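You operate a simulated robot arm through the tools that you are given. There is no shell and no other tool. Be economical: measure what you need, move in short steps, check, and stop when the job is done.

You run a simulated robot arm. Do the job below in one go: nothing can be reset, and whatever is moved stays where it is left.

JOB
Load job MEADOW from its card, then stand the card on the green pad.
Fine: job, zone and batch on the screen, LOAD pressed, speed knob at the card's number; the card faces out. Set down upright: what you pick out.

It is judged by the outcome, as a careful person would: the job done as asked, and still so three seconds after it is handed in. It fails if anything else is knocked over, pushed out of place, dropped, spilled or broken.

ROBOT AND FRAMES
A 7-joint arm with a two-finger gripper on a trunk, on a base that drives. Base frame: it is fixed to the floor where the robot stands at the start and does not move with it; the origin is under the middle of the robot, x ahead of it, y to its left, z up. Readings come in cm, rad, newtons and seconds.
With the tool pointing down near the work surface it reaches from about 22 to 70 cm from the robot's upright axis, wherever it stands. Its first joint turns from -2.897 to 2.897 rad. Places, roughly: batch key [100, -10, 120]; green pad on the cabinet ledge [90, -20, 60]; job key [100, 0, 120]; load key [100, -10, 120]; speed knob [100, -10, 80]; zone key [100, 0, 120]. Payload 2.94 kg.
The TCP is the grasp point between the finger pads, 3 cm short of the fingertips. In the tool frame z runs along the fingers and y along their closing line. Largest opening 13.8 cm; the body of the gripper starts 10.9 cm behind the TCP.
Orientation is told as [roll, pitch, yaw] about the base's x, y, z axes, in that order, counted from this pose: with the fingers straight down and closing along the base's y, the tool's x points along the base's -x, its y along +y and its z along -z.

CONTROLS
- The arm moves only by the tool jog_arm. Its arguments are lists of equal length, an entry for each row: "offset": the shift along the base's x, y, z in mm, a list of three; "angular": the turn, a rotation vector about the base's x, y, z in rad, a list of three; "hand": the gripper command, from -1 (fully open) to 1 (shut), values between in proportion. In form: {"offset": [[tx, ty, tz], ...], "angular": [[wx, wy, wz], ...], "hand": [hand, ...]}. A call has 1 to 8 rows; each row is the pose to reach, as a shift and turn from the pose commanded when the call began. A row lasts 0.2 s, in which the tool goes at most 5 cm and 0.15 rad; a call with a longer step from one row to the next is refused whole, and so is a gripper value outside its range. A pose out of reach is approached as far as the arm can. The call stops where the force on the tool passes 60 N (or 10 N more than at its start, if that is more) or the arm is blocked; 0.2 s more then pass. Each finger halts on what it meets, pressing with about 24 N; the grip force reading is that of the motor and also rises with nothing between the fingers. The clock runs only during rows and for 0.2 s after the last one: add rows that repeat a pose to give the fingers time. It gives the time, the measured TCP pose, the force on the tool (base axes), the opening and the grip force at its end, in the units of the frame above (readings bear some noise), with the torque about the TCP (base axes, N m) and any sound that the robot's microphone picked up.
- Cameras (640 x 400 px; columns grow to the right, rows downward): "scene" is now at [1.01, 10.31, 150.33]; the picture's right is [-0.23, -0.97, 0.00], its down [-0.39, 0.09, -0.92] and it looks along [0.89, -0.21, -0.40] (base axes); focal length 294 px, centre (320, 200). "wrist" rides on the gripper at [7.1, 1.9, -14.6] in the tool frame; the picture's right is [-0.26, 0.97, 0.00], its down [-0.85, -0.23, -0.48] and it looks along [-0.46, -0.12, 0.88] (tool axes); focal length 280 px, centre (320, 200). There is no depth. A picture from a camera that has moved, and an enlarged one, comes with that camera's place and axes in the base frame and with its lens. The place of the scene camera against the robot may be out by one fixed shift of up to 1.8 cm in any direction.
- get_image(camera): a new picture of that camera. It takes no simulated time.
- move_column(by): slides the trunk up (or, below 0, down) by that many cm; the arm and the scene camera ride with it, the base frame stays. It gives what a move gives, with no picture.
- drive_base(legs): drives the robot by 1 to 6 legs, each [ahead, left, turn to the left] in cm, cm and rad, along the robot's own axes; the way and the turn of a leg run together, so that a leg with both is an arc; at most 150 cm and 3.142 rad a leg. The arm and the cameras ride along, it lands a little off, and it stops where it bumps. It gives what a move gives.
- turn_head(pan, tilt): turns the head with the scene camera to pan (to the left, within 1.501 rad either way) and tilt (down, from -0.506 to 1.204), counted from straight ahead of the robot. It gives what a move gives.
- enlarge(camera, box): a new picture of the part [left, top, right, bottom] of that camera's present view, enlarged. It takes no simulated time.
- close_job(): hands the job in; it is judged then, once.

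Go step by step. Nothing tells you exact positions but the pictures and the camera data: compare them with the known pose of the tool, close in by small moves and look again before you grip or let go. The budget is 120 turns and 82 pictures, counting those below and the enlarged ones. Unless the task says otherwise, let go and move clear before handing in, and close with one line.

The tools are called after ">>>" as a command line: name --argument value ..., lists and objects as JSON in quotes. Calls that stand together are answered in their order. jog_arm: Moves the arm, as the interface text tells. Its arguments: {"type":"object","properties":{"offset":{"type":"array"},"angular":{"type":"array"},"hand":{"type":"array"}},"required":["offset","angular","hand"]} The other tools are called the same way: move_column (by) slides the trunk up or down; drive_base (legs) drives the base; turn_head (pan, tilt) turns the head that bears the scene camera; get_image (camera) takes a picture; enlarge (camera, box) takes an enlarged picture of a part of a camera's view; close_job () hands the job in.

At the start:

```text
time: 0.0
ee_pos: [40.09, -15.96, 134.61]
tool_rot: [-0.001, 0.0, -0.001]
ft_force: [0.6, -0.4, 0.4]
torque: [0.01, 0.04, 0.04]
gripper_width: 13.8
grasp_force: 0.1
trunk travel left (down, up): [-31.4, 13.9]
robot x, y, heading: [-0.15, 0.18, -0.0]
head pan, tilt: [-0.232, 0.41]
```

scene: 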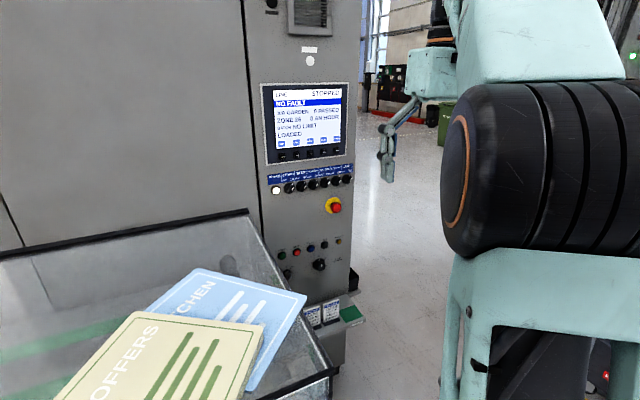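
wrist: 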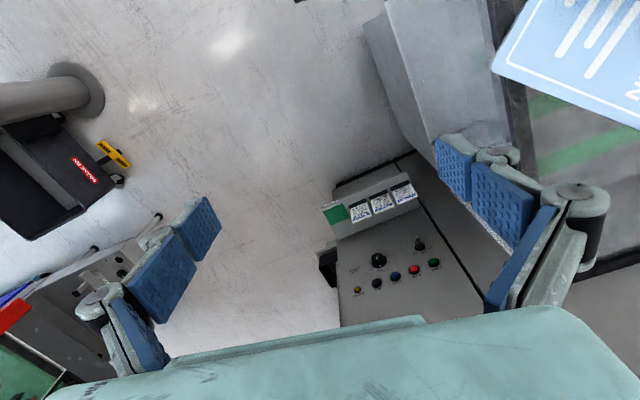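

I see a control cabinet with a screen, a row of keys, a knob, and a ledge with cards and a green pad. First I enlarge the screen and the ledge to read them.

>>> enlarge --camera "scene" --box '[250, 75, 370, 200]'

>>> enlarge --camera "scene" --box '[265, 230, 375, 340]'

>>> enlarge --camera "wrist" --box '[310, 160, 450, 300]'

```text
3.20 times, centred on (310, 138) of scene
camera zoom: at [1.01, 10.31, 150.33], right [-0.23, -0.97, 0.0], down [-0.39, 0.09, -0.92], along [0.89, -0.21, -0.4], focal length 941 px, centre (352, 400)
```

zoom: 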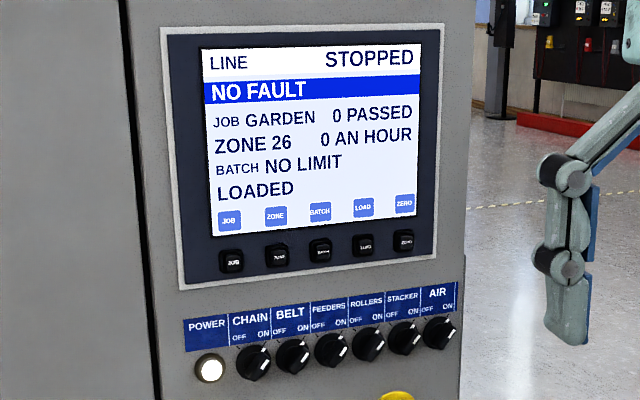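

```text
3.64 times, centred on (320, 285) of scene
camera zoom: at [1.01, 10.31, 150.33], right [-0.23, -0.97, 0.0], down [-0.39, 0.09, -0.92], along [0.89, -0.21, -0.4], focal length 1069 px, centre (320, -109)
```

zoom: 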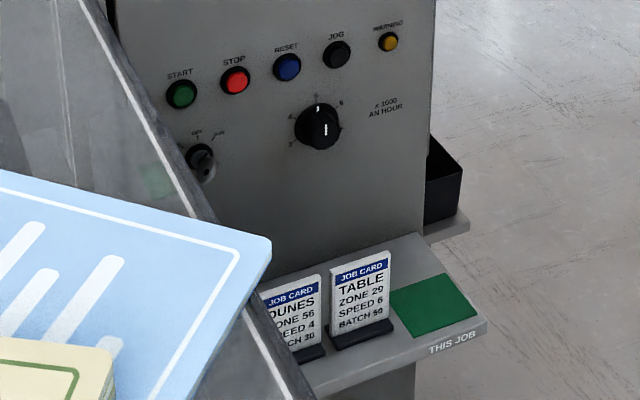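

```text
2.86 times, centred on (380, 230) of wrist
camera zoom: at [33.12, -14.04, 149.24], right [0.26, 0.97, 0.0], down [0.85, -0.23, 0.48], along [0.46, -0.12, -0.88], focal length 801 px, centre (149, 114)
```

zoom: 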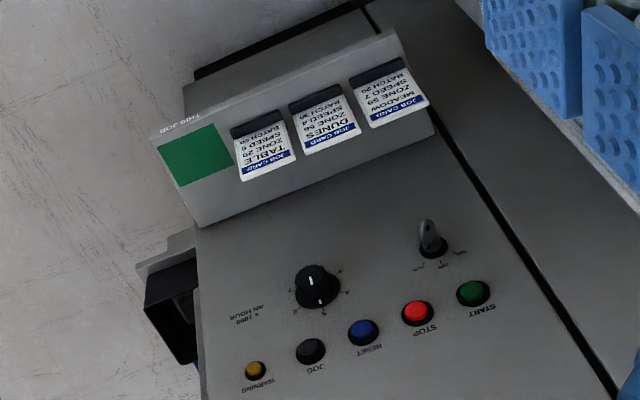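

The MEADOW card is the leftmost one on the ledge (hidden from the head camera). I zoom in on its text and on the knob.

>>> enlarge --camera "wrist" --box '[385, 175, 425, 210]'

>>> enlarge --camera "scene" --box '[300, 245, 350, 280]'

>>> enlarge --camera "scene" --box '[262, 140, 352, 170]'

```text
11.43 times, centred on (405, 192) of wrist
camera zoom: at [33.12, -14.04, 149.24], right [0.26, 0.97, 0.0], down [0.85, -0.23, 0.48], along [0.46, -0.12, -0.88], focal length 3204 px, centre (-651, 286)
```

zoom: 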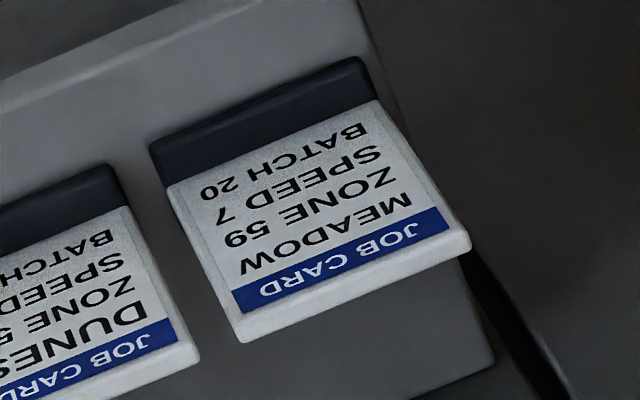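

```text
11.43 times, centred on (325, 262) of scene
camera zoom: at [1.01, 10.31, 150.33], right [-0.23, -0.97, 0.0], down [-0.39, 0.09, -0.92], along [0.89, -0.21, -0.4], focal length 3359 px, centre (263, -514)
```

zoom: 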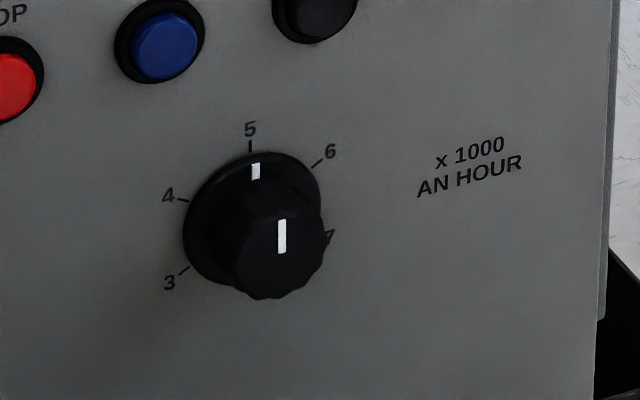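

```text
7.11 times, centred on (307, 155) of scene
camera zoom: at [1.01, 10.31, 150.33], right [-0.23, -0.97, 0.0], down [-0.39, 0.09, -0.92], along [0.89, -0.21, -0.4], focal length 2090 px, centre (412, 520)
```

zoom: 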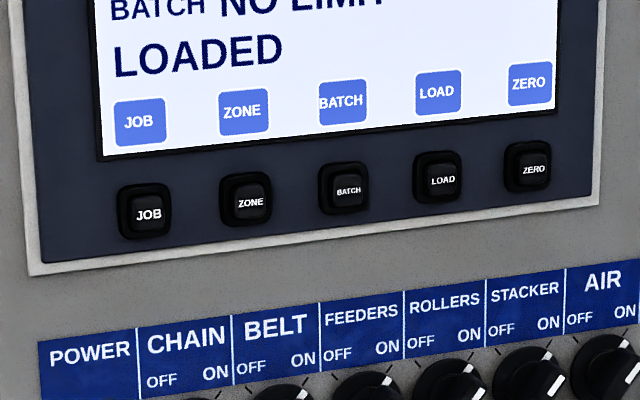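

MEADOW reads zone 59, speed 7, batch 20; the knob sits at 5. I look around for free space for the base before moving.

>>> turn_head --pan 0.0 --tilt 0.95

>>> get_image --camera "scene"

>>> turn_head --pan 0.9 --tilt 0.7

>>> get_image --camera "scene"

>>> turn_head --pan -0.9 --tilt 0.7

>>> get_image --camera "scene"

```text
time: 1.0
ee_pos: [40.12, -15.94, 134.65]
tool_rot: [-0.001, -0.001, 0.001]
ft_force: [-0.7, 0.1, 0.5]
torque: [0.01, 0.01, 0.01]
gripper_width: 13.81
grasp_force: 0.1
trunk travel left (down, up): [-31.4, 13.9]
robot x, y, heading: [-0.08, 0.22, -0.004]
head pan, tilt: [0.0, 0.949]
```

```text
73 pictures are left
camera scene: at [-0.71, 12.44, 145.77], right [0.0, -1.0, 0.0], down [-0.81, 0.0, -0.58], along [0.58, 0.0, -0.81], focal length 294 px, centre (320, 200)
```

scene: 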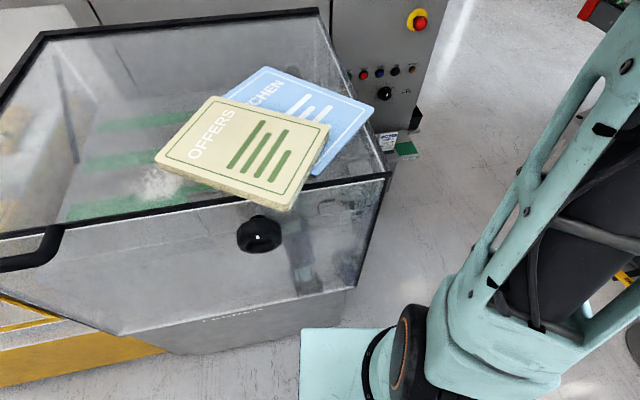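

```text
time: 2.2
ee_pos: [40.15, -16.05, 134.58]
tool_rot: [0.0, -0.001, 0.001]
ft_force: [0.1, -1.3, 0.1]
torque: [0.0, 0.0, 0.02]
gripper_width: 13.8
grasp_force: 0.1
trunk travel left (down, up): [-31.4, 13.9]
robot x, y, heading: [0.17, -0.23, -0.002]
head pan, tilt: [0.901, 0.7]
```

```text
72 pictures are left
camera scene: at [-2.71, 19.09, 147.74], right [0.78, -0.62, 0.0], down [-0.4, -0.5, -0.76], along [0.48, 0.6, -0.64], focal length 294 px, centre (320, 200)
```

scene: 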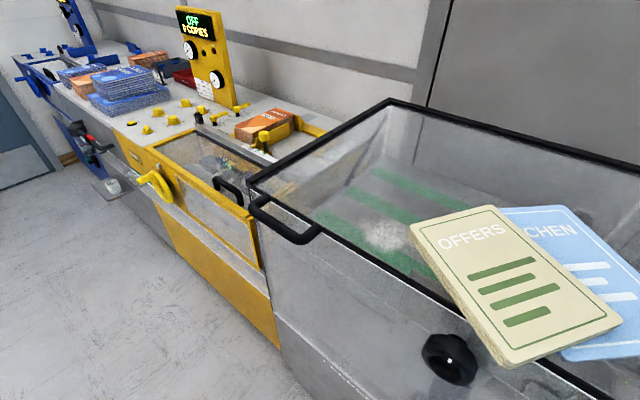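

```text
time: 4.0
ee_pos: [40.19, -15.94, 134.54]
tool_rot: [0.0, 0.0, -0.002]
ft_force: [-0.1, -0.8, -0.2]
torque: [0.03, -0.02, 0.01]
gripper_width: 13.81
grasp_force: 0.0
trunk travel left (down, up): [-31.4, 13.9]
robot x, y, heading: [-0.28, 0.23, 0.0]
head pan, tilt: [-0.901, 0.7]
```

```text
71 pictures are left
camera scene: at [-2.71, 5.79, 147.74], right [-0.78, -0.62, 0.0], down [-0.4, 0.5, -0.76], along [0.48, -0.6, -0.64], focal length 294 px, centre (320, 200)
```

scene: 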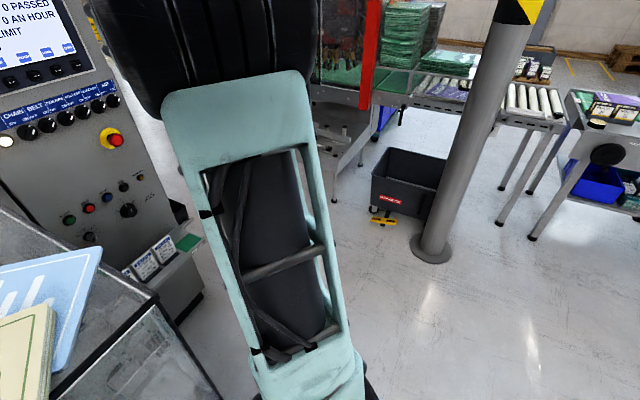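

The hood of the line stands ahead-left; the floor is free in front of the cabinet to the right. I drive right, then ahead, to stand in front of the cabinet.

>>> drive_base --legs '[[0, -34, 0], [25, 0, 0]]'

>>> turn_head --pan 0.3 --tilt 0.6

>>> get_image --camera "scene"

>>> get_image --camera "wrist"

```text
time: 8.9
ee_pos: [64.93, -50.16, 134.63]
tool_rot: [0.0, 0.001, 0.004]
ft_force: [0.4, -0.2, 0.1]
torque: [0.01, 0.02, -0.04]
gripper_width: 13.79
grasp_force: 0.0
trunk travel left (down, up): [-31.4, 13.9]
robot x, y, heading: [24.37, -34.09, 0.003]
head pan, tilt: [-0.901, 0.7]
```

```text
time: 10.3
ee_pos: [64.86, -50.02, 134.6]
tool_rot: [0.0, -0.001, 0.004]
ft_force: [0.3, 0.4, -0.3]
torque: [0.02, 0.03, -0.02]
gripper_width: 13.77
grasp_force: 0.0
trunk travel left (down, up): [-31.4, 13.9]
robot x, y, heading: [24.43, -34.25, 0.006]
head pan, tilt: [0.3, 0.6]
```

```text
70 pictures are left
camera scene: at [24.99, -19.22, 148.6], right [0.3, -0.95, 0.0], down [-0.54, -0.17, -0.83], along [0.79, 0.25, -0.56], focal length 294 px, centre (320, 200)
```

scene: 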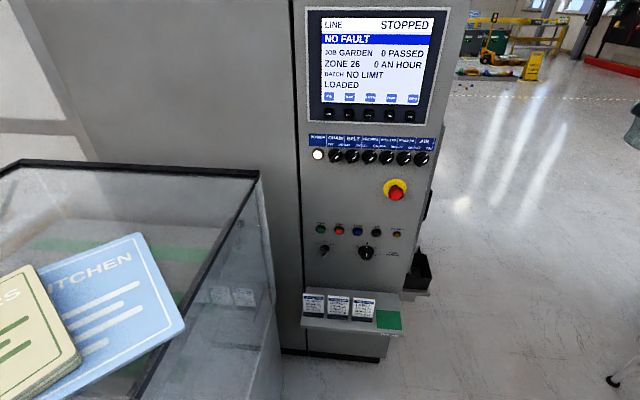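

```text
69 pictures are left
camera wrist: at [57.78, -48.17, 149.24], right [0.26, 0.97, 0.0], down [0.85, -0.23, 0.48], along [0.46, -0.12, -0.88], focal length 280 px, centre (320, 200)
```

wrist: 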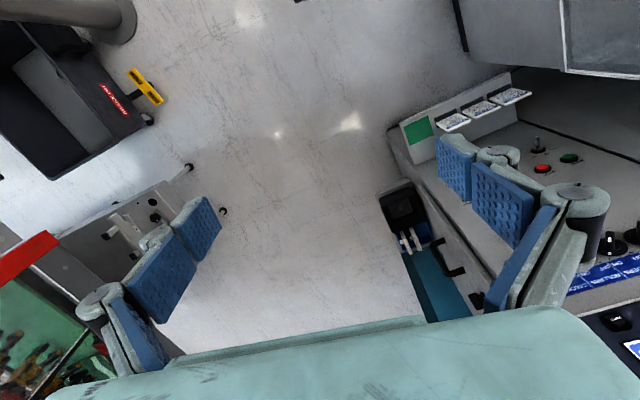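

The cabinet is now in plain view; green pad near (89,-22,56). I go a little closer, and start turning the tool to point ahead with fingers shut.

>>> drive_base --legs '[[11, 0, 0]]'

>>> jog_arm --offset '[[0, 0, 0], [0, 0, 0], [0, 0, 0], [0, 0, 0], [0, 0, 0], [0, 0, 0], [0, 0, 0], [0, 0, 0]]' --angular '[[0, -0.14, 0], [0, -0.28, 0], [0, -0.42, 0], [0, -0.56, 0], [0, -0.7, 0], [0, -0.84, 0], [0, -0.98, 0], [0, -1.12, 0]]' --hand '[1, 1, 1, 1, 1, 1, 1, 1]'

>>> jog_arm --offset '[[0, 0, 0], [0, 0, 0], [0, 0, 0], [0, 0, 0]]' --angular '[[0, -0.12, 0], [0, -0.24, 0], [0, -0.36, 0], [0, -0.451, 0]]' --hand '[1, 1, 1, 1]'

>>> get_image --camera "scene"

>>> get_image --camera "wrist"

```text
time: 11.6
ee_pos: [75.83, -50.09, 134.53]
tool_rot: [-0.001, -0.001, 0.007]
ft_force: [-0.1, 0.7, 0.5]
torque: [0.0, 0.03, -0.01]
gripper_width: 13.8
grasp_force: 0.1
trunk travel left (down, up): [-31.4, 13.9]
robot x, y, heading: [35.64, -34.08, 0.001]
head pan, tilt: [0.3, 0.6]
```

```text
time: 12.7
ee_pos: [79.95, -51.11, 126.74]
tool_rot: [0.047, -0.467, -0.021]
ft_force: [0.5, 0.2, -0.1]
torque: [0.02, -0.02, 0.0]
gripper_width: 0.0
grasp_force: 23.7
trunk travel left (down, up): [-31.4, 13.9]
robot x, y, heading: [35.43, -34.24, 0.004]
head pan, tilt: [0.3, 0.6]
stopped in row 5: the arm was blocked; the commanded pose is now the measured one
```

```text
time: 13.5
ee_pos: [82.09, -51.79, 119.37]
tool_rot: [0.092, -0.615, -0.053]
ft_force: [0.0, 0.1, 0.0]
torque: [-0.02, -0.03, -0.04]
gripper_width: 0.0
grasp_force: 24.1
trunk travel left (down, up): [-31.4, 13.9]
robot x, y, heading: [35.8, -34.07, 0.006]
head pan, tilt: [0.3, 0.6]
stopped in row 3: the arm was blocked; the commanded pose is now the measured one
```

```text
68 pictures are left
camera scene: at [35.88, -18.57, 148.92], right [0.36, -0.93, 0.0], down [-0.5, -0.19, -0.84], along [0.79, 0.31, -0.54], focal length 294 px, centre (320, 200)
```

scene: 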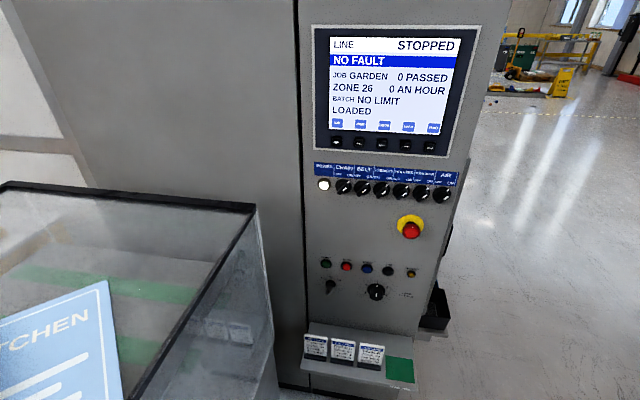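

```text
67 pictures are left
camera wrist: at [68.02, -50.39, 127.3], right [0.21, 0.95, 0.22], down [0.42, -0.3, 0.86], along [0.88, -0.09, -0.46], focal length 280 px, centre (320, 200)
```

wrist: 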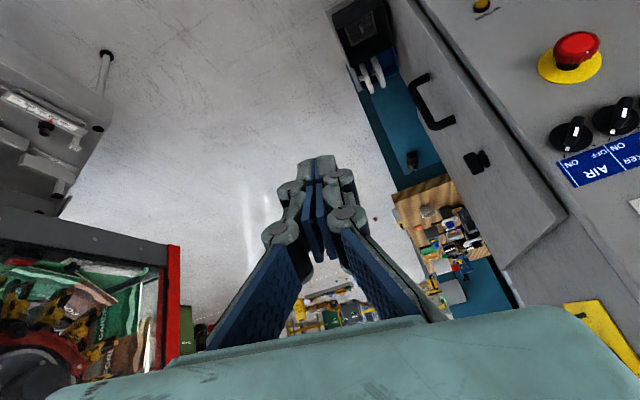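

The arm hit a joint limit because the tool is too near its axis. I back off and turn while reaching out.

>>> drive_base --legs '[[-14, 0, 0]]'

>>> jog_arm --offset '[[30, 15, 0], [60, 30, 0], [90, 45, 0], [120, 60, 0], [140, 80, 0], [150, 100, 0], [160, 120, 0]]' --angular '[[0, 0, 0], [0, -0.1, 0], [-0.02, -0.24, 0.02], [-0.04, -0.38, 0.03], [-0.06, -0.52, 0.05], [-0.08, -0.66, 0.05], [-0.09, -0.8, 0.05]]' --hand '[1, 1, 1, 1, 1, 1, 1]'

```text
time: 14.8
ee_pos: [68.28, -51.99, 119.34]
tool_rot: [0.094, -0.616, -0.054]
ft_force: [0.3, 0.8, 0.6]
torque: [-0.02, 0.01, 0.01]
gripper_width: 0.0
grasp_force: 24.1
trunk travel left (down, up): [-31.4, 13.9]
robot x, y, heading: [21.76, -34.15, 0.006]
head pan, tilt: [0.3, 0.6]
```

```text
time: 16.4
ee_pos: [84.21, -39.82, 119.42]
tool_rot: [-0.294, -1.407, 0.354]
ft_force: [0.2, -0.4, -0.1]
torque: [0.0, 0.0, 0.04]
gripper_width: 0.01
grasp_force: 23.7
trunk travel left (down, up): [-31.4, 13.9]
robot x, y, heading: [21.71, -34.19, 0.006]
head pan, tilt: [0.3, 0.6]
```

The tool now points nearly ahead. I square it up and look at the keys.

>>> jog_arm --offset '[[0, 20, 0], [0, 40, 0]]' --angular '[[0.024, -0.078, -0.03], [0.047, -0.156, -0.06]]' --hand '[1, 1]'

>>> turn_head --pan 0.2 --tilt 0.3

>>> get_image --camera "scene"

>>> get_image --camera "wrist"

```text
time: 17.0
ee_pos: [84.37, -38.53, 119.09]
tool_rot: [-0.254, -1.465, 0.294]
ft_force: [-0.4, 0.6, 0.6]
torque: [0.0, 0.0, -0.01]
gripper_width: 0.0
grasp_force: 23.8
out of reach, approached as far as the arm can: row 1, 2
trunk travel left (down, up): [-31.4, 13.9]
robot x, y, heading: [22.09, -34.44, 0.007]
head pan, tilt: [0.3, 0.6]
```

```text
time: 17.8
ee_pos: [84.34, -38.41, 119.09]
tool_rot: [-0.256, -1.463, 0.292]
ft_force: [0.0, 0.3, -0.4]
torque: [-0.03, -0.02, -0.02]
gripper_width: 0.0
grasp_force: 24.2
trunk travel left (down, up): [-31.4, 13.9]
robot x, y, heading: [22.09, -34.63, 0.009]
head pan, tilt: [0.201, 0.3]
```

```text
66 pictures are left
camera scene: at [22.87, -19.98, 151.35], right [0.2, -0.98, 0.0], down [-0.29, -0.06, -0.96], along [0.93, 0.2, -0.3], focal length 294 px, centre (320, 200)
```

scene: 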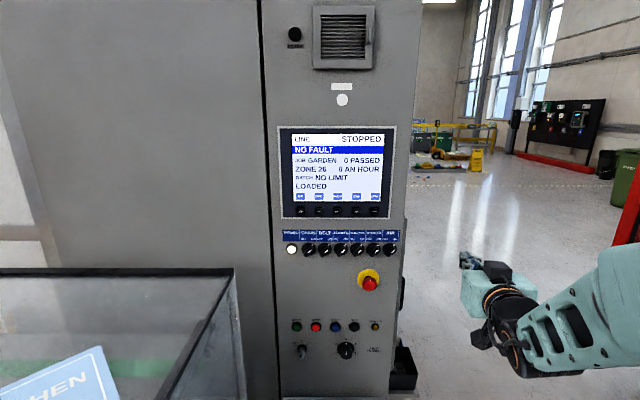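

```text
65 pictures are left
camera wrist: at [69.04, -37.25, 113.61], right [-0.01, 0.97, 0.23], down [-0.38, -0.22, 0.9], along [0.93, -0.08, 0.37], focal length 280 px, centre (320, 200)
```

wrist: 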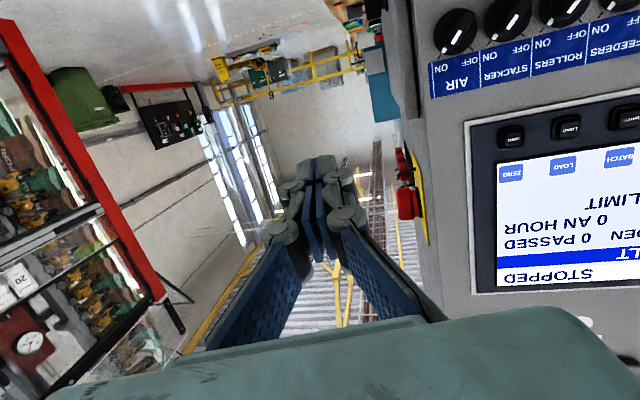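

The joint limit binds at this height; lowering the trunk and reaching up relative to the shoulder should free the wrist.

>>> move_column --by -22

>>> jog_arm --offset '[[0, 0, 40], [0, 0, 80], [0, 0, 120], [0, 0, 160], [0, 0, 200], [0, 0, 240], [0, 0, 260], [0, 0, 260]]' --angular '[[0, 0, 0], [0, 0, 0], [0, 0, 0], [0, 0, 0], [0, 0, 0], [0, 0, 0], [0, -0.05, 0], [0.02, -0.1, 0]]' --hand '[1, 1, 1, 1, 1, 1, 1, 1]'

```text
time: 20.1
ee_pos: [84.44, -38.35, 97.13]
tool_rot: [-0.256, -1.463, 0.291]
ft_force: [-0.2, -0.1, -0.2]
torque: [0.0, -0.01, -0.02]
gripper_width: 0.01
grasp_force: 24.2
trunk travel left (down, up): [-9.4, 35.9]
robot x, y, heading: [21.92, -34.11, 0.005]
head pan, tilt: [0.201, 0.3]
```

```text
time: 21.9
ee_pos: [84.19, -38.15, 123.6]
tool_rot: [-0.756, -1.541, 0.8]
ft_force: [0.2, 0.1, 0.8]
torque: [0.02, -0.01, 0.0]
gripper_width: 0.0
grasp_force: 23.6
trunk travel left (down, up): [-9.4, 35.9]
robot x, y, heading: [22.0, -34.23, 0.006]
head pan, tilt: [0.201, 0.3]
```

The wrist is free now. I square up and slide left, toward the keys, staying back from the panel.

>>> jog_arm --offset '[[0, 45, 0], [0, 90, 0], [0, 135, 0], [0, 180, 0]]' --angular '[[0.02, -0.022, -0.044], [0.02, -0.022, -0.044], [0.02, -0.022, -0.044], [0.02, -0.022, -0.044]]' --hand '[1, 1, 1, 1]'

>>> get_image --camera "scene"

>>> get_image --camera "wrist"

```text
time: 22.9
ee_pos: [83.99, -20.18, 123.45]
tool_rot: [2.827, -1.552, -2.833]
ft_force: [-0.8, -0.4, -0.2]
torque: [-0.01, 0.01, 0.01]
gripper_width: 0.0
grasp_force: 24.1
trunk travel left (down, up): [-9.4, 35.9]
robot x, y, heading: [21.77, -34.16, 0.007]
head pan, tilt: [0.201, 0.3]
```

```text
64 pictures are left
camera scene: at [22.58, -19.25, 130.81], right [0.28, -0.96, 0.0], down [-0.14, -0.04, -0.99], along [0.95, 0.28, -0.14], focal length 294 px, centre (320, 200)
```

scene: 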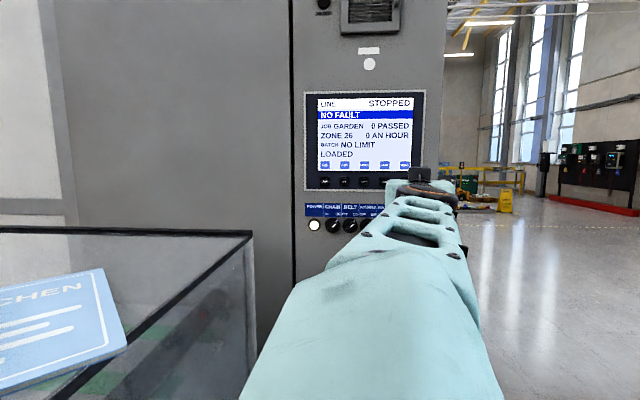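

```text
63 pictures are left
camera wrist: at [69.6, -18.16, 116.05], right [0.0, 0.96, 0.27], down [-0.49, -0.23, 0.84], along [0.87, -0.13, 0.48], focal length 280 px, centre (320, 200)
```

wrist: 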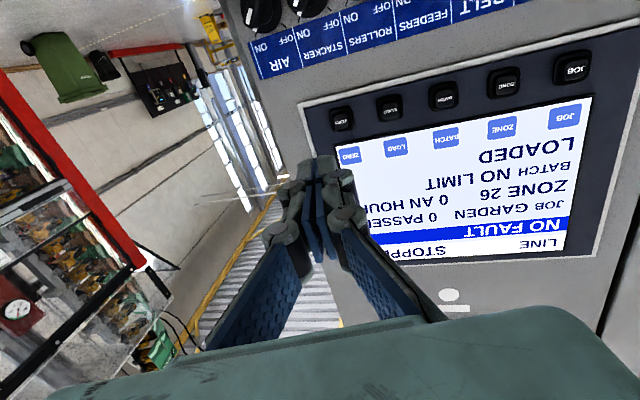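

The cabinet face seems rotated somewhat relative to base x. I zoom to measure its angle.

>>> enlarge --camera "scene" --box '[298, 84, 432, 192]'

>>> enlarge --camera "wrist" --box '[300, 30, 620, 230]'

```text
3.70 times, centred on (365, 138) of scene
camera zoom: at [22.58, -19.25, 130.81], right [0.28, -0.96, 0.0], down [-0.14, -0.04, -0.99], along [0.95, 0.28, -0.14], focal length 1089 px, centre (153, 430)
```

zoom: 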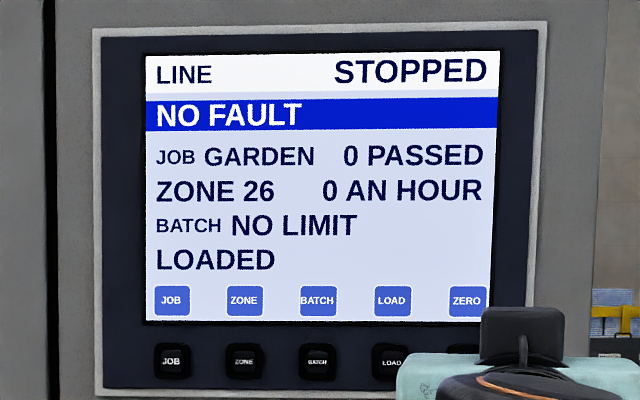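

```text
2.00 times, centred on (460, 130) of wrist
camera zoom: at [69.6, -18.16, 116.05], right [0.0, 0.96, 0.27], down [-0.49, -0.23, 0.84], along [0.87, -0.13, 0.48], focal length 561 px, centre (40, 340)
```

zoom: 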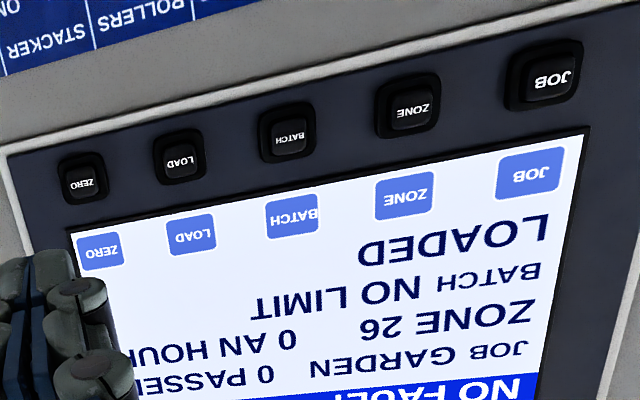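

The face is turned about 0.2 rad, keys 5 cm apart: JOB ≈ (95.9, 2.0, 123.7). I yaw the tool to face the panel and move in front of JOB, about 4 cm off.

>>> jog_arm --offset '[[0, 45, 0], [0, 90, 0], [0, 130, 0], [10, 165, 0], [30, 195, 2], [50, 208, 2], [50, 208, 2]]' --angular '[[0, 0, 0.05], [0, 0, 0.1], [0, 0, 0.15], [0, 0, 0.2], [0, 0, 0.2], [0, 0, 0.2], [0, 0, 0.2]]' --hand '[1, 1, 1, 1, 1, 1, 1]'

>>> get_image --camera "wrist"

>>> get_image --camera "scene"

```text
time: 24.5
ee_pos: [89.26, 0.43, 123.44]
tool_rot: [2.707, -1.551, -2.514]
ft_force: [-0.3, 0.1, 0.1]
torque: [-0.01, -0.02, 0.02]
gripper_width: 0.0
grasp_force: 23.8
trunk travel left (down, up): [-9.4, 35.9]
robot x, y, heading: [21.9, -34.43, 0.008]
head pan, tilt: [0.201, 0.3]
```

```text
60 pictures are left
camera wrist: at [74.73, -0.43, 116.19], right [-0.19, 0.94, 0.27], down [-0.44, -0.33, 0.84], along [0.88, 0.04, 0.47], focal length 280 px, centre (320, 200)
```

wrist: 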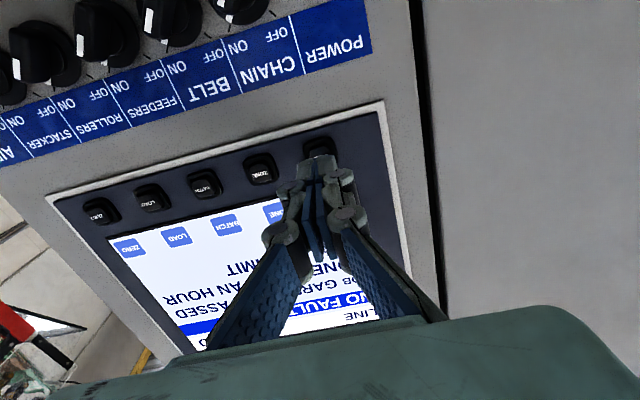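

```text
59 pictures are left
camera scene: at [22.88, -19.98, 129.35], right [0.2, -0.98, 0.0], down [-0.29, -0.06, -0.96], along [0.94, 0.2, -0.3], focal length 294 px, centre (320, 200)
```

scene: 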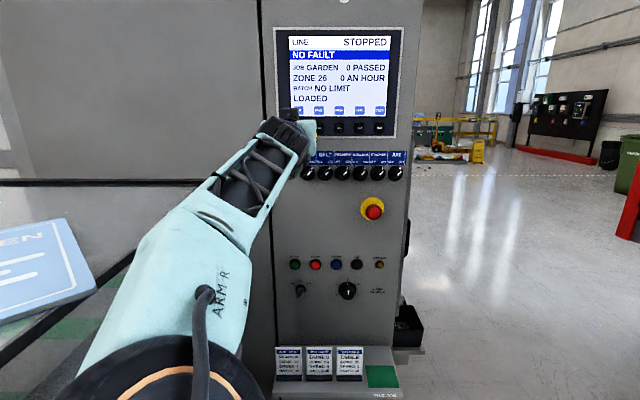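

Fingertips line up with JOB. I advance along the panel normal with small steps.

>>> jog_arm --offset '[[10, 2, 0], [20, 4, 0], [26, 5, 0], [30, 6, 0], [34, 7, 0]]' --angular '[[0, 0, 0], [0, 0, 0], [0, 0, 0], [0, 0, 0], [0, 0, 0]]' --hand '[1, 1, 1, 1, 1]'

>>> enlarge --camera "wrist" --box '[220, 80, 420, 220]'

```text
time: 25.7
ee_pos: [92.57, 1.16, 123.54]
tool_rot: [2.704, -1.551, -2.51]
ft_force: [-2.8, 0.4, -0.5]
torque: [-0.01, 0.04, 0.0]
gripper_width: 0.59
grasp_force: 28.2
trunk travel left (down, up): [-9.4, 35.9]
robot x, y, heading: [21.48, -34.18, 0.003]
head pan, tilt: [0.201, 0.3]
heard: click
```

```text
2.86 times, centred on (320, 150) of wrist
camera zoom: at [78.1, 0.3, 116.11], right [-0.19, 0.94, 0.27], down [-0.44, -0.33, 0.84], along [0.88, 0.04, 0.48], focal length 801 px, centre (320, 343)
```

zoom: 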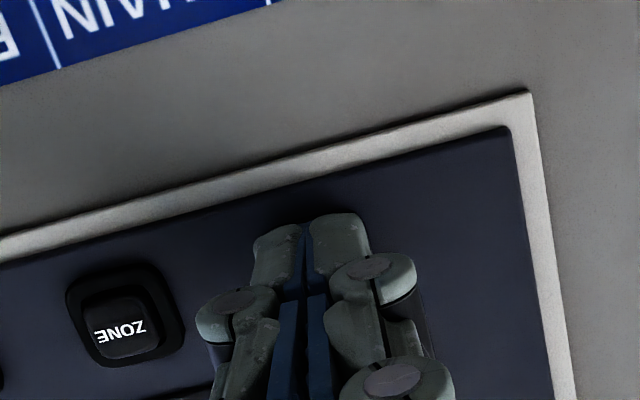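

A click: JOB pressed. I back off and read the screen.

>>> jog_arm --offset '[[-8, -2, 0], [-16, -3, 0]]' --angular '[[0, 0, 0], [0, 0, 0]]' --hand '[1, 1]'

>>> enlarge --camera "scene" --box '[265, 20, 405, 150]'

```text
time: 26.3
ee_pos: [91.05, 0.74, 123.28]
tool_rot: [2.706, -1.549, -2.513]
ft_force: [0.4, 0.5, -0.5]
torque: [0.01, -0.02, 0.02]
gripper_width: 0.0
grasp_force: 28.0
trunk travel left (down, up): [-9.4, 35.9]
robot x, y, heading: [21.66, -34.49, 0.004]
head pan, tilt: [0.201, 0.3]
```

```text
3.08 times, centred on (335, 85) of scene
camera zoom: at [22.87, -19.98, 129.35], right [0.2, -0.98, 0.0], down [-0.29, -0.06, -0.96], along [0.94, 0.2, -0.3], focal length 904 px, centre (274, 554)
```

zoom: 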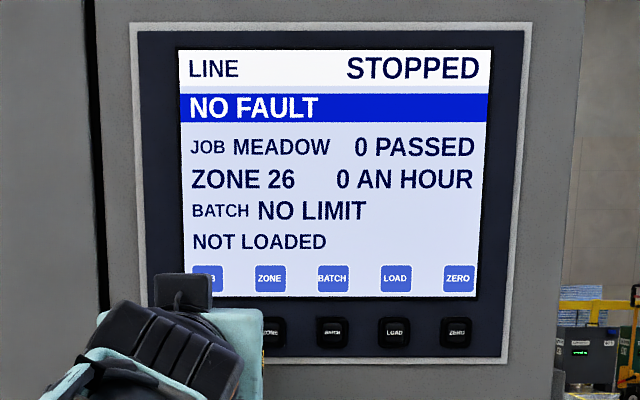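

JOB now shows MEADOW. Next ZONE: shift 5 cm along the panel, press, and back off.

>>> jog_arm --offset '[[0, -25, 0], [10, -49, 2], [18, -48, 2], [22, -47, 2], [26, -46, 2], [16, -48, 2], [8, -49, 2]]' --angular '[[0, 0, 0], [0, 0, 0], [0, 0, 0], [0, 0, 0], [0, 0, 0], [0, 0, 0], [0, 0, 0]]' --hand '[1, 1, 1, 1, 1, 1, 1]'

>>> enlarge --camera "scene" --box '[265, 20, 405, 150]'

```text
time: 27.9
ee_pos: [91.79, -3.98, 123.45]
tool_rot: [2.707, -1.551, -2.514]
ft_force: [0.8, 0.4, 0.1]
torque: [0.02, 0.0, 0.01]
gripper_width: 0.0
grasp_force: 28.4
trunk travel left (down, up): [-9.4, 35.9]
robot x, y, heading: [22.09, -34.54, 0.004]
head pan, tilt: [0.201, 0.3]
heard: click
```

```text
3.08 times, centred on (335, 85) of scene
camera zoom: at [22.88, -19.98, 129.35], right [0.2, -0.98, 0.0], down [-0.29, -0.06, -0.96], along [0.94, 0.2, -0.3], focal length 904 px, centre (274, 554)
```

zoom: 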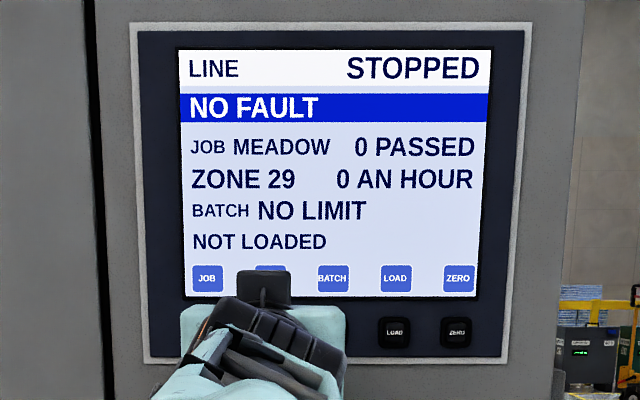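

ZONE went 26→29 with one click. Press again.

>>> jog_arm --offset '[[8, 1, 0], [14, 2, 0], [18, 3, 0], [8, 1, 0], [0, 0, 0]]' --angular '[[0, 0, 0], [0, 0, 0], [0, 0, 0], [0, 0, 0], [0, 0, 0]]' --hand '[1, 1, 1, 1, 1]'

>>> enlarge --camera "scene" --box '[265, 20, 405, 150]'

```text
time: 29.1
ee_pos: [91.87, -4.23, 123.51]
tool_rot: [2.679, -1.55, -2.486]
ft_force: [0.4, 1.1, 0.5]
torque: [0.04, 0.0, 0.0]
gripper_width: 0.0
grasp_force: 28.5
trunk travel left (down, up): [-9.4, 35.9]
robot x, y, heading: [21.86, -34.28, 0.004]
head pan, tilt: [0.201, 0.3]
heard: click
```

```text
3.08 times, centred on (335, 85) of scene
camera zoom: at [22.88, -19.99, 129.35], right [0.2, -0.98, 0.0], down [-0.29, -0.06, -0.96], along [0.94, 0.2, -0.3], focal length 904 px, centre (274, 554)
```

zoom: 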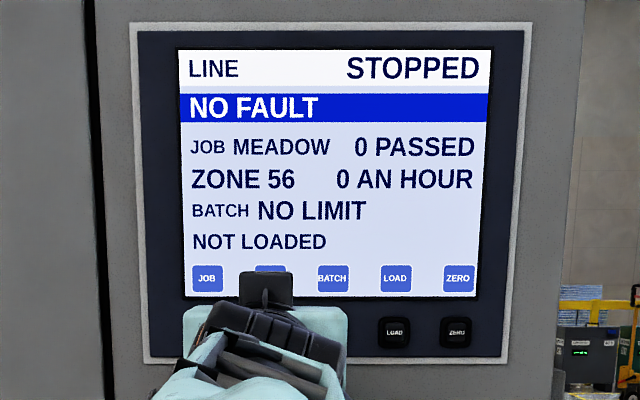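

ZONE is at 56; one more press should give 59.

>>> jog_arm --offset '[[8, 1, 0], [14, 2, 0], [18, 3, 0], [8, 1, 0], [0, 0, 0]]' --angular '[[0, 0, 0], [0, 0, 0], [0, 0, 0], [0, 0, 0], [0, 0, 0]]' --hand '[1, 1, 1, 1, 1]'

>>> enlarge --camera "scene" --box '[265, 20, 405, 150]'

```text
time: 30.3
ee_pos: [91.88, -4.09, 123.47]
tool_rot: [2.674, -1.55, -2.484]
ft_force: [-0.6, -0.4, 0.6]
torque: [-0.02, 0.02, 0.0]
gripper_width: 0.0
grasp_force: 28.7
trunk travel left (down, up): [-9.4, 35.9]
robot x, y, heading: [21.53, -34.32, 0.006]
head pan, tilt: [0.201, 0.3]
heard: click
```

```text
3.08 times, centred on (335, 85) of scene
camera zoom: at [22.88, -19.99, 129.35], right [0.2, -0.98, 0.0], down [-0.29, -0.06, -0.96], along [0.94, 0.2, -0.3], focal length 904 px, centre (274, 554)
```

zoom: 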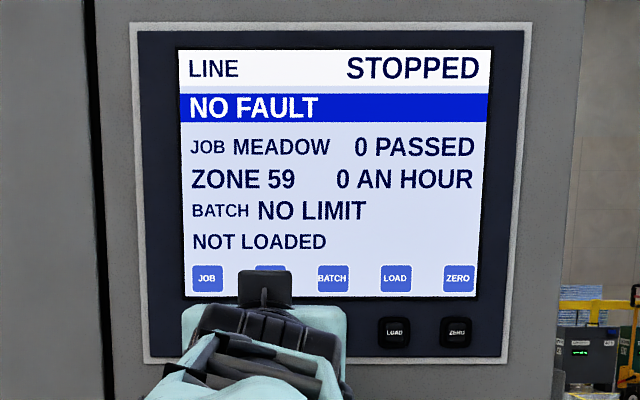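

Zone 59 is set. On to BATCH.

>>> jog_arm --offset '[[0, -25, 0], [10, -49, 1], [18, -48, 1], [24, -47, 1], [28, -46, 1], [16, -48, 1], [8, -49, 1]]' --angular '[[0, 0, 0], [0, 0, 0], [0, 0, 0], [0, 0, 0], [0, 0, 0], [0, 0, 0], [0, 0, 0]]' --hand '[1, 1, 1, 1, 1, 1, 1]'

>>> enlarge --camera "scene" --box '[265, 20, 405, 150]'

```text
time: 31.9
ee_pos: [92.7, -9.1, 123.62]
tool_rot: [2.682, -1.549, -2.488]
ft_force: [-1.2, 0.1, 0.2]
torque: [-0.01, -0.02, 0.01]
gripper_width: 0.02
grasp_force: 28.4
trunk travel left (down, up): [-9.4, 35.9]
robot x, y, heading: [21.8, -34.38, 0.004]
head pan, tilt: [0.201, 0.3]
heard: click
```

```text
3.08 times, centred on (335, 85) of scene
camera zoom: at [22.88, -19.98, 129.35], right [0.2, -0.98, 0.0], down [-0.29, -0.06, -0.96], along [0.94, 0.2, -0.3], focal length 904 px, centre (274, 554)
```

zoom: 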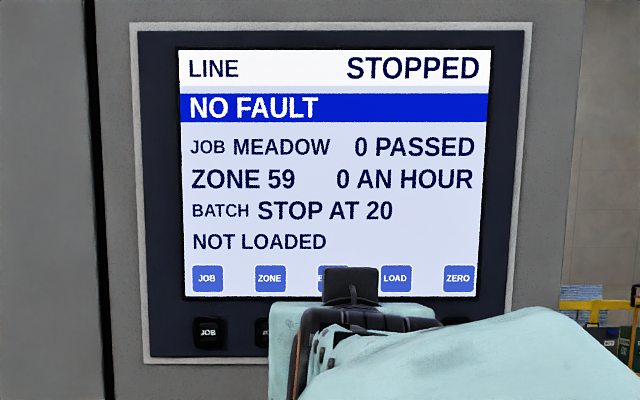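

Batch 20 is set. Now LOAD.

>>> jog_arm --offset '[[0, -25, 0], [10, -49, 1], [18, -48, 1], [24, -47, 1], [29, -46, 1], [16, -48, 1], [0, -49, 1]]' --angular '[[0, 0, 0], [0, 0, 0], [0, 0, 0], [0, 0, 0], [0, 0, 0], [0, 0, 0], [0, 0, 0]]' --hand '[1, 1, 1, 1, 1, 1, 1]'

>>> enlarge --camera "scene" --box '[265, 20, 405, 150]'

```text
time: 33.5
ee_pos: [92.79, -14.05, 123.88]
tool_rot: [2.691, -1.549, -2.498]
ft_force: [-0.5, -0.2, 0.6]
torque: [-0.02, 0.0, 0.03]
gripper_width: 0.01
grasp_force: 27.9
trunk travel left (down, up): [-9.4, 35.9]
robot x, y, heading: [21.74, -34.15, 0.007]
head pan, tilt: [0.201, 0.3]
heard: click
```

```text
3.08 times, centred on (335, 85) of scene
camera zoom: at [22.88, -19.98, 129.35], right [0.2, -0.98, 0.0], down [-0.29, -0.06, -0.96], along [0.94, 0.2, -0.3], focal length 904 px, centre (274, 554)
```

zoom: 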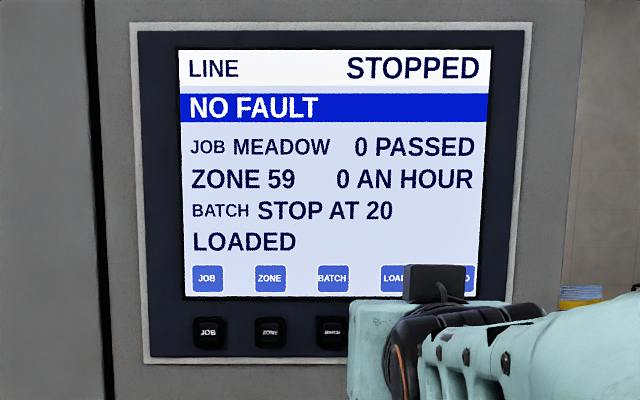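

LOADED shows. Now the knob: I back the arm off and look closely at the knob.

>>> jog_arm --offset '[[-40, -8, 0], [-80, -16, 0], [-100, -20, 0]]' --angular '[[0, 0, 0], [0, 0, 0], [0, 0, 0]]' --hand '[1, 1, 1]'

>>> enlarge --camera "scene" --box '[322, 270, 372, 310]'

>>> enlarge --camera "scene" --box '[270, 240, 430, 400]'

```text
time: 34.5
ee_pos: [85.75, -19.55, 120.27]
tool_rot: [1.082, -1.471, -0.906]
ft_force: [0.5, -1.8, -0.6]
torque: [0.02, -0.01, 0.2]
gripper_width: 0.01
grasp_force: 28.3
trunk travel left (down, up): [-9.4, 35.9]
robot x, y, heading: [21.81, -34.15, 0.007]
head pan, tilt: [0.201, 0.3]
stopped in row 3: the arm was blocked; the commanded pose is now the measured one
```

```text
10.00 times, centred on (347, 290) of scene
camera zoom: at [22.44, -25.72, 129.69], right [-0.38, -0.92, 0.0], down [-0.24, 0.1, -0.96], along [0.89, -0.37, -0.26], focal length 2939 px, centre (50, -700)
```

zoom: 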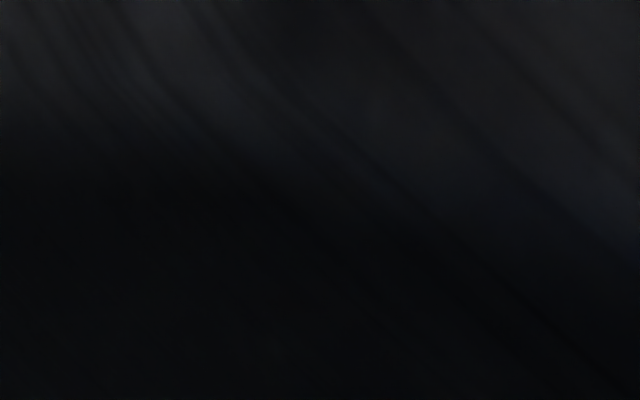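

```text
2.50 times, centred on (350, 320) of scene
camera zoom: at [22.44, -25.72, 129.69], right [-0.38, -0.92, 0.0], down [-0.24, 0.1, -0.96], along [0.89, -0.37, -0.26], focal length 735 px, centre (245, -100)
```

zoom: 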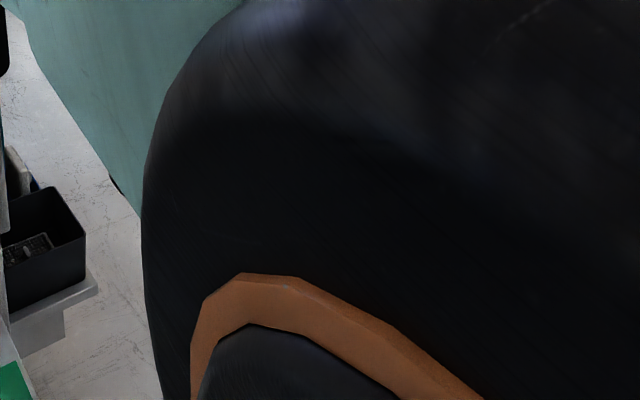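

The elbow is nudging the head when I pull back. I move the arm forward-right and down to free it, then reset the head.

>>> jog_arm --offset '[[30, -20, 0], [30, -50, -20], [20, -90, -50], [10, -130, -80], [0, -160, -110], [0, -180, -140], [0, -190, -170], [0, -190, -200]]' --angular '[[0, 0, 0], [0, 0, 0], [0, 0, 0], [0, 0, 0], [0, 0, 0], [0, 0, 0], [0, 0, 0], [0, 0, 0]]' --hand '[1, 1, 1, 1, 1, 1, 1, 1]'

>>> turn_head --pan 0.25 --tilt 0.4

>>> get_image --camera "scene"

```text
refused: row 3 steps farther than a row can; nothing moved
```

```text
time: 35.2
ee_pos: [85.6, -18.84, 120.2]
tool_rot: [1.072, -1.474, -0.889]
ft_force: [-0.7, -1.1, 0.5]
torque: [0.0, -0.04, 0.01]
gripper_width: 0.0
grasp_force: 28.6
trunk travel left (down, up): [-9.4, 35.9]
robot x, y, heading: [22.16, -34.34, 0.004]
head pan, tilt: [0.25, 0.4]
```

```text
49 pictures are left
camera scene: at [22.38, -25.45, 129.38], right [-0.38, -0.93, 0.0], down [-0.27, 0.11, -0.96], along [0.89, -0.36, -0.29], focal length 294 px, centre (320, 200)
```

scene: 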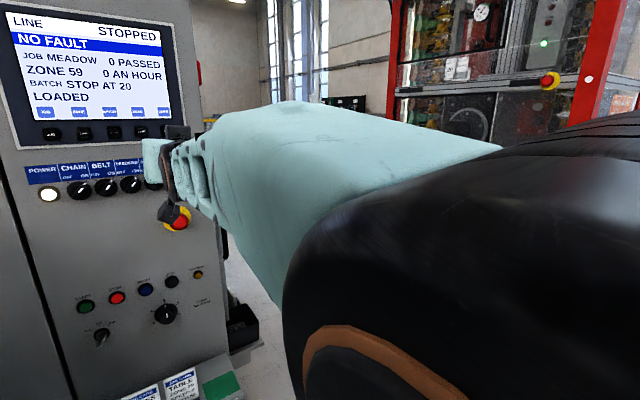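

>>> jog_arm --offset '[[30, -20, 0], [30, -50, -20], [25, -85, -40], [20, -120, -60], [10, -150, -90], [0, -170, -120], [0, -180, -155], [0, -190, -190]]' --angular '[[0, 0, 0], [0, 0, 0], [0, 0, 0], [0, 0, 0], [0, 0, 0], [0, 0, 0], [0, 0, 0], [0, 0, 0]]' --hand '[1, 1, 1, 1, 1, 1, 1, 1]'

>>> turn_head --pan 0.25 --tilt 0.4

>>> get_image --camera "scene"

```text
time: 37.0
ee_pos: [85.33, -37.53, 101.62]
tool_rot: [1.097, -1.486, -0.912]
ft_force: [-0.2, -0.1, 0.8]
torque: [-0.02, 0.03, -0.02]
gripper_width: 0.0
grasp_force: 27.9
trunk travel left (down, up): [-9.4, 35.9]
robot x, y, heading: [21.92, -34.34, 0.008]
head pan, tilt: [0.25, 0.4]
```

```text
time: 37.6
ee_pos: [85.23, -37.53, 101.55]
tool_rot: [1.087, -1.484, -0.902]
ft_force: [0.2, -0.5, -0.7]
torque: [-0.02, -0.01, 0.02]
gripper_width: 0.01
grasp_force: 28.3
trunk travel left (down, up): [-9.4, 35.9]
robot x, y, heading: [21.73, -34.06, 0.009]
head pan, tilt: [0.25, 0.4]
```

```text
48 pictures are left
camera scene: at [22.7, -19.58, 128.43], right [0.25, -0.97, 0.0], down [-0.38, -0.1, -0.92], along [0.89, 0.23, -0.39], focal length 294 px, centre (320, 200)
```

scene: 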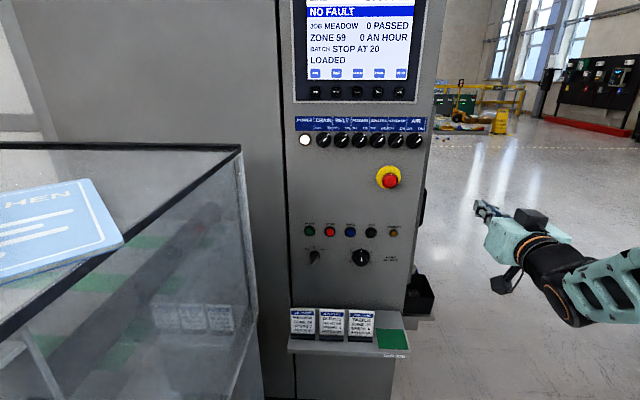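

The head is free again. I lower the trunk to the bottom and zoom on the knob.

>>> enlarge --camera "scene" --box '[335, 240, 385, 275]'

>>> move_column --by -9.3

>>> jog_arm --offset '[[0, 0, -40], [0, 0, -80], [0, 0, -120], [0, 0, -145]]' --angular '[[0, 0, 0], [0, 0, 0], [0, 0, 0], [0, 0, 0]]' --hand '[1, 1, 1, 1]'

>>> get_image --camera "wrist"

```text
11.43 times, centred on (360, 258) of scene
camera zoom: at [22.7, -19.58, 128.43], right [0.25, -0.97, 0.0], down [-0.38, -0.1, -0.92], along [0.89, 0.23, -0.39], focal length 3359 px, centre (-137, -457)
```

zoom: 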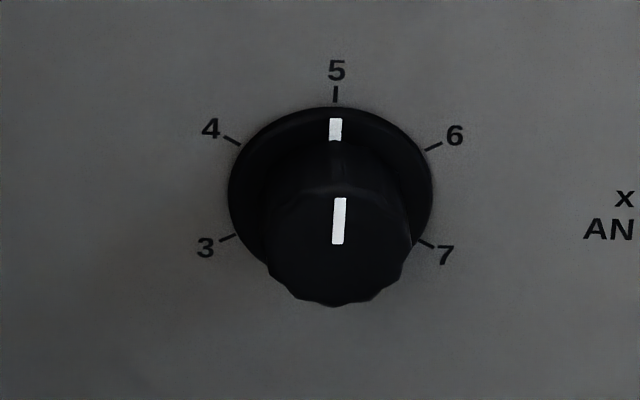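

```text
time: 38.9
ee_pos: [85.29, -37.51, 92.24]
tool_rot: [1.087, -1.483, -0.903]
ft_force: [-0.5, -0.3, 0.8]
torque: [-0.01, 0.03, 0.0]
gripper_width: 0.0
grasp_force: 28.1
trunk travel left (down, up): [-0.1, 45.2]
robot x, y, heading: [22.11, -34.23, 0.004]
head pan, tilt: [0.25, 0.4]
```

```text
time: 39.9
ee_pos: [85.28, -37.63, 77.72]
tool_rot: [1.088, -1.483, -0.904]
ft_force: [0.5, 0.3, 0.6]
torque: [-0.02, 0.01, 0.01]
gripper_width: 0.0
grasp_force: 28.3
trunk travel left (down, up): [-0.1, 45.2]
robot x, y, heading: [22.09, -34.36, 0.006]
head pan, tilt: [0.25, 0.4]
```

```text
46 pictures are left
camera wrist: at [70.26, -37.88, 71.44], right [-0.16, 0.93, 0.34], down [-0.38, -0.37, 0.85], along [0.91, 0.01, 0.41], focal length 280 px, centre (320, 200)
```

wrist: 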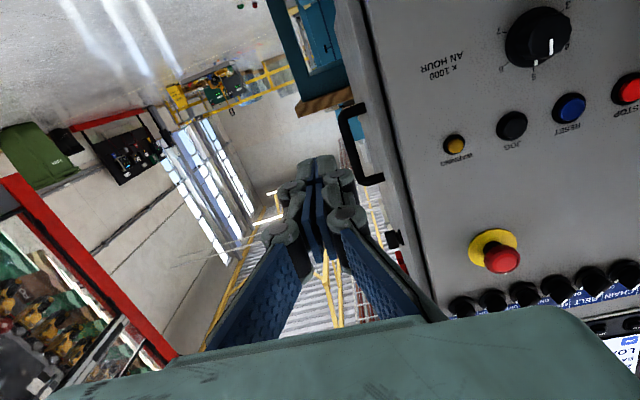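

The knob: cap about 3.9 cm wide, its axis near (96.3,-12.2,76.4), 60° per number, so 5→7 is 120° clockwise. I pre-rotate the tool counter-clockwise about its axis and part the fingers.

>>> jog_arm --offset '[[0, 0, 0], [0, 0, 0], [0, 0, 0], [0, 0, 0], [0, 0, 0], [0, 0, 0], [0, 0, 0], [0, 0, 0]]' --angular '[[-0.132, -0.027, 0], [-0.265, -0.054, 0], [-0.397, -0.081, 0], [-0.53, -0.108, 0], [-0.662, -0.135, 0], [-0.795, -0.162, 0], [-0.927, -0.19, 0], [-1.06, -0.216, 0]]' --hand '[0.1, 0.1, 0.1, 0.1, 0.1, 0.1, 0.1, 0.1]'

```text
time: 41.7
ee_pos: [85.36, -37.62, 77.67]
tool_rot: [-1.565, -0.564, 1.725]
ft_force: [-0.3, 0.2, -0.2]
torque: [0.02, 0.01, -0.02]
gripper_width: 6.21
grasp_force: 0.1
trunk travel left (down, up): [-0.1, 45.2]
robot x, y, heading: [21.27, -34.41, 0.005]
head pan, tilt: [0.25, 0.4]
```

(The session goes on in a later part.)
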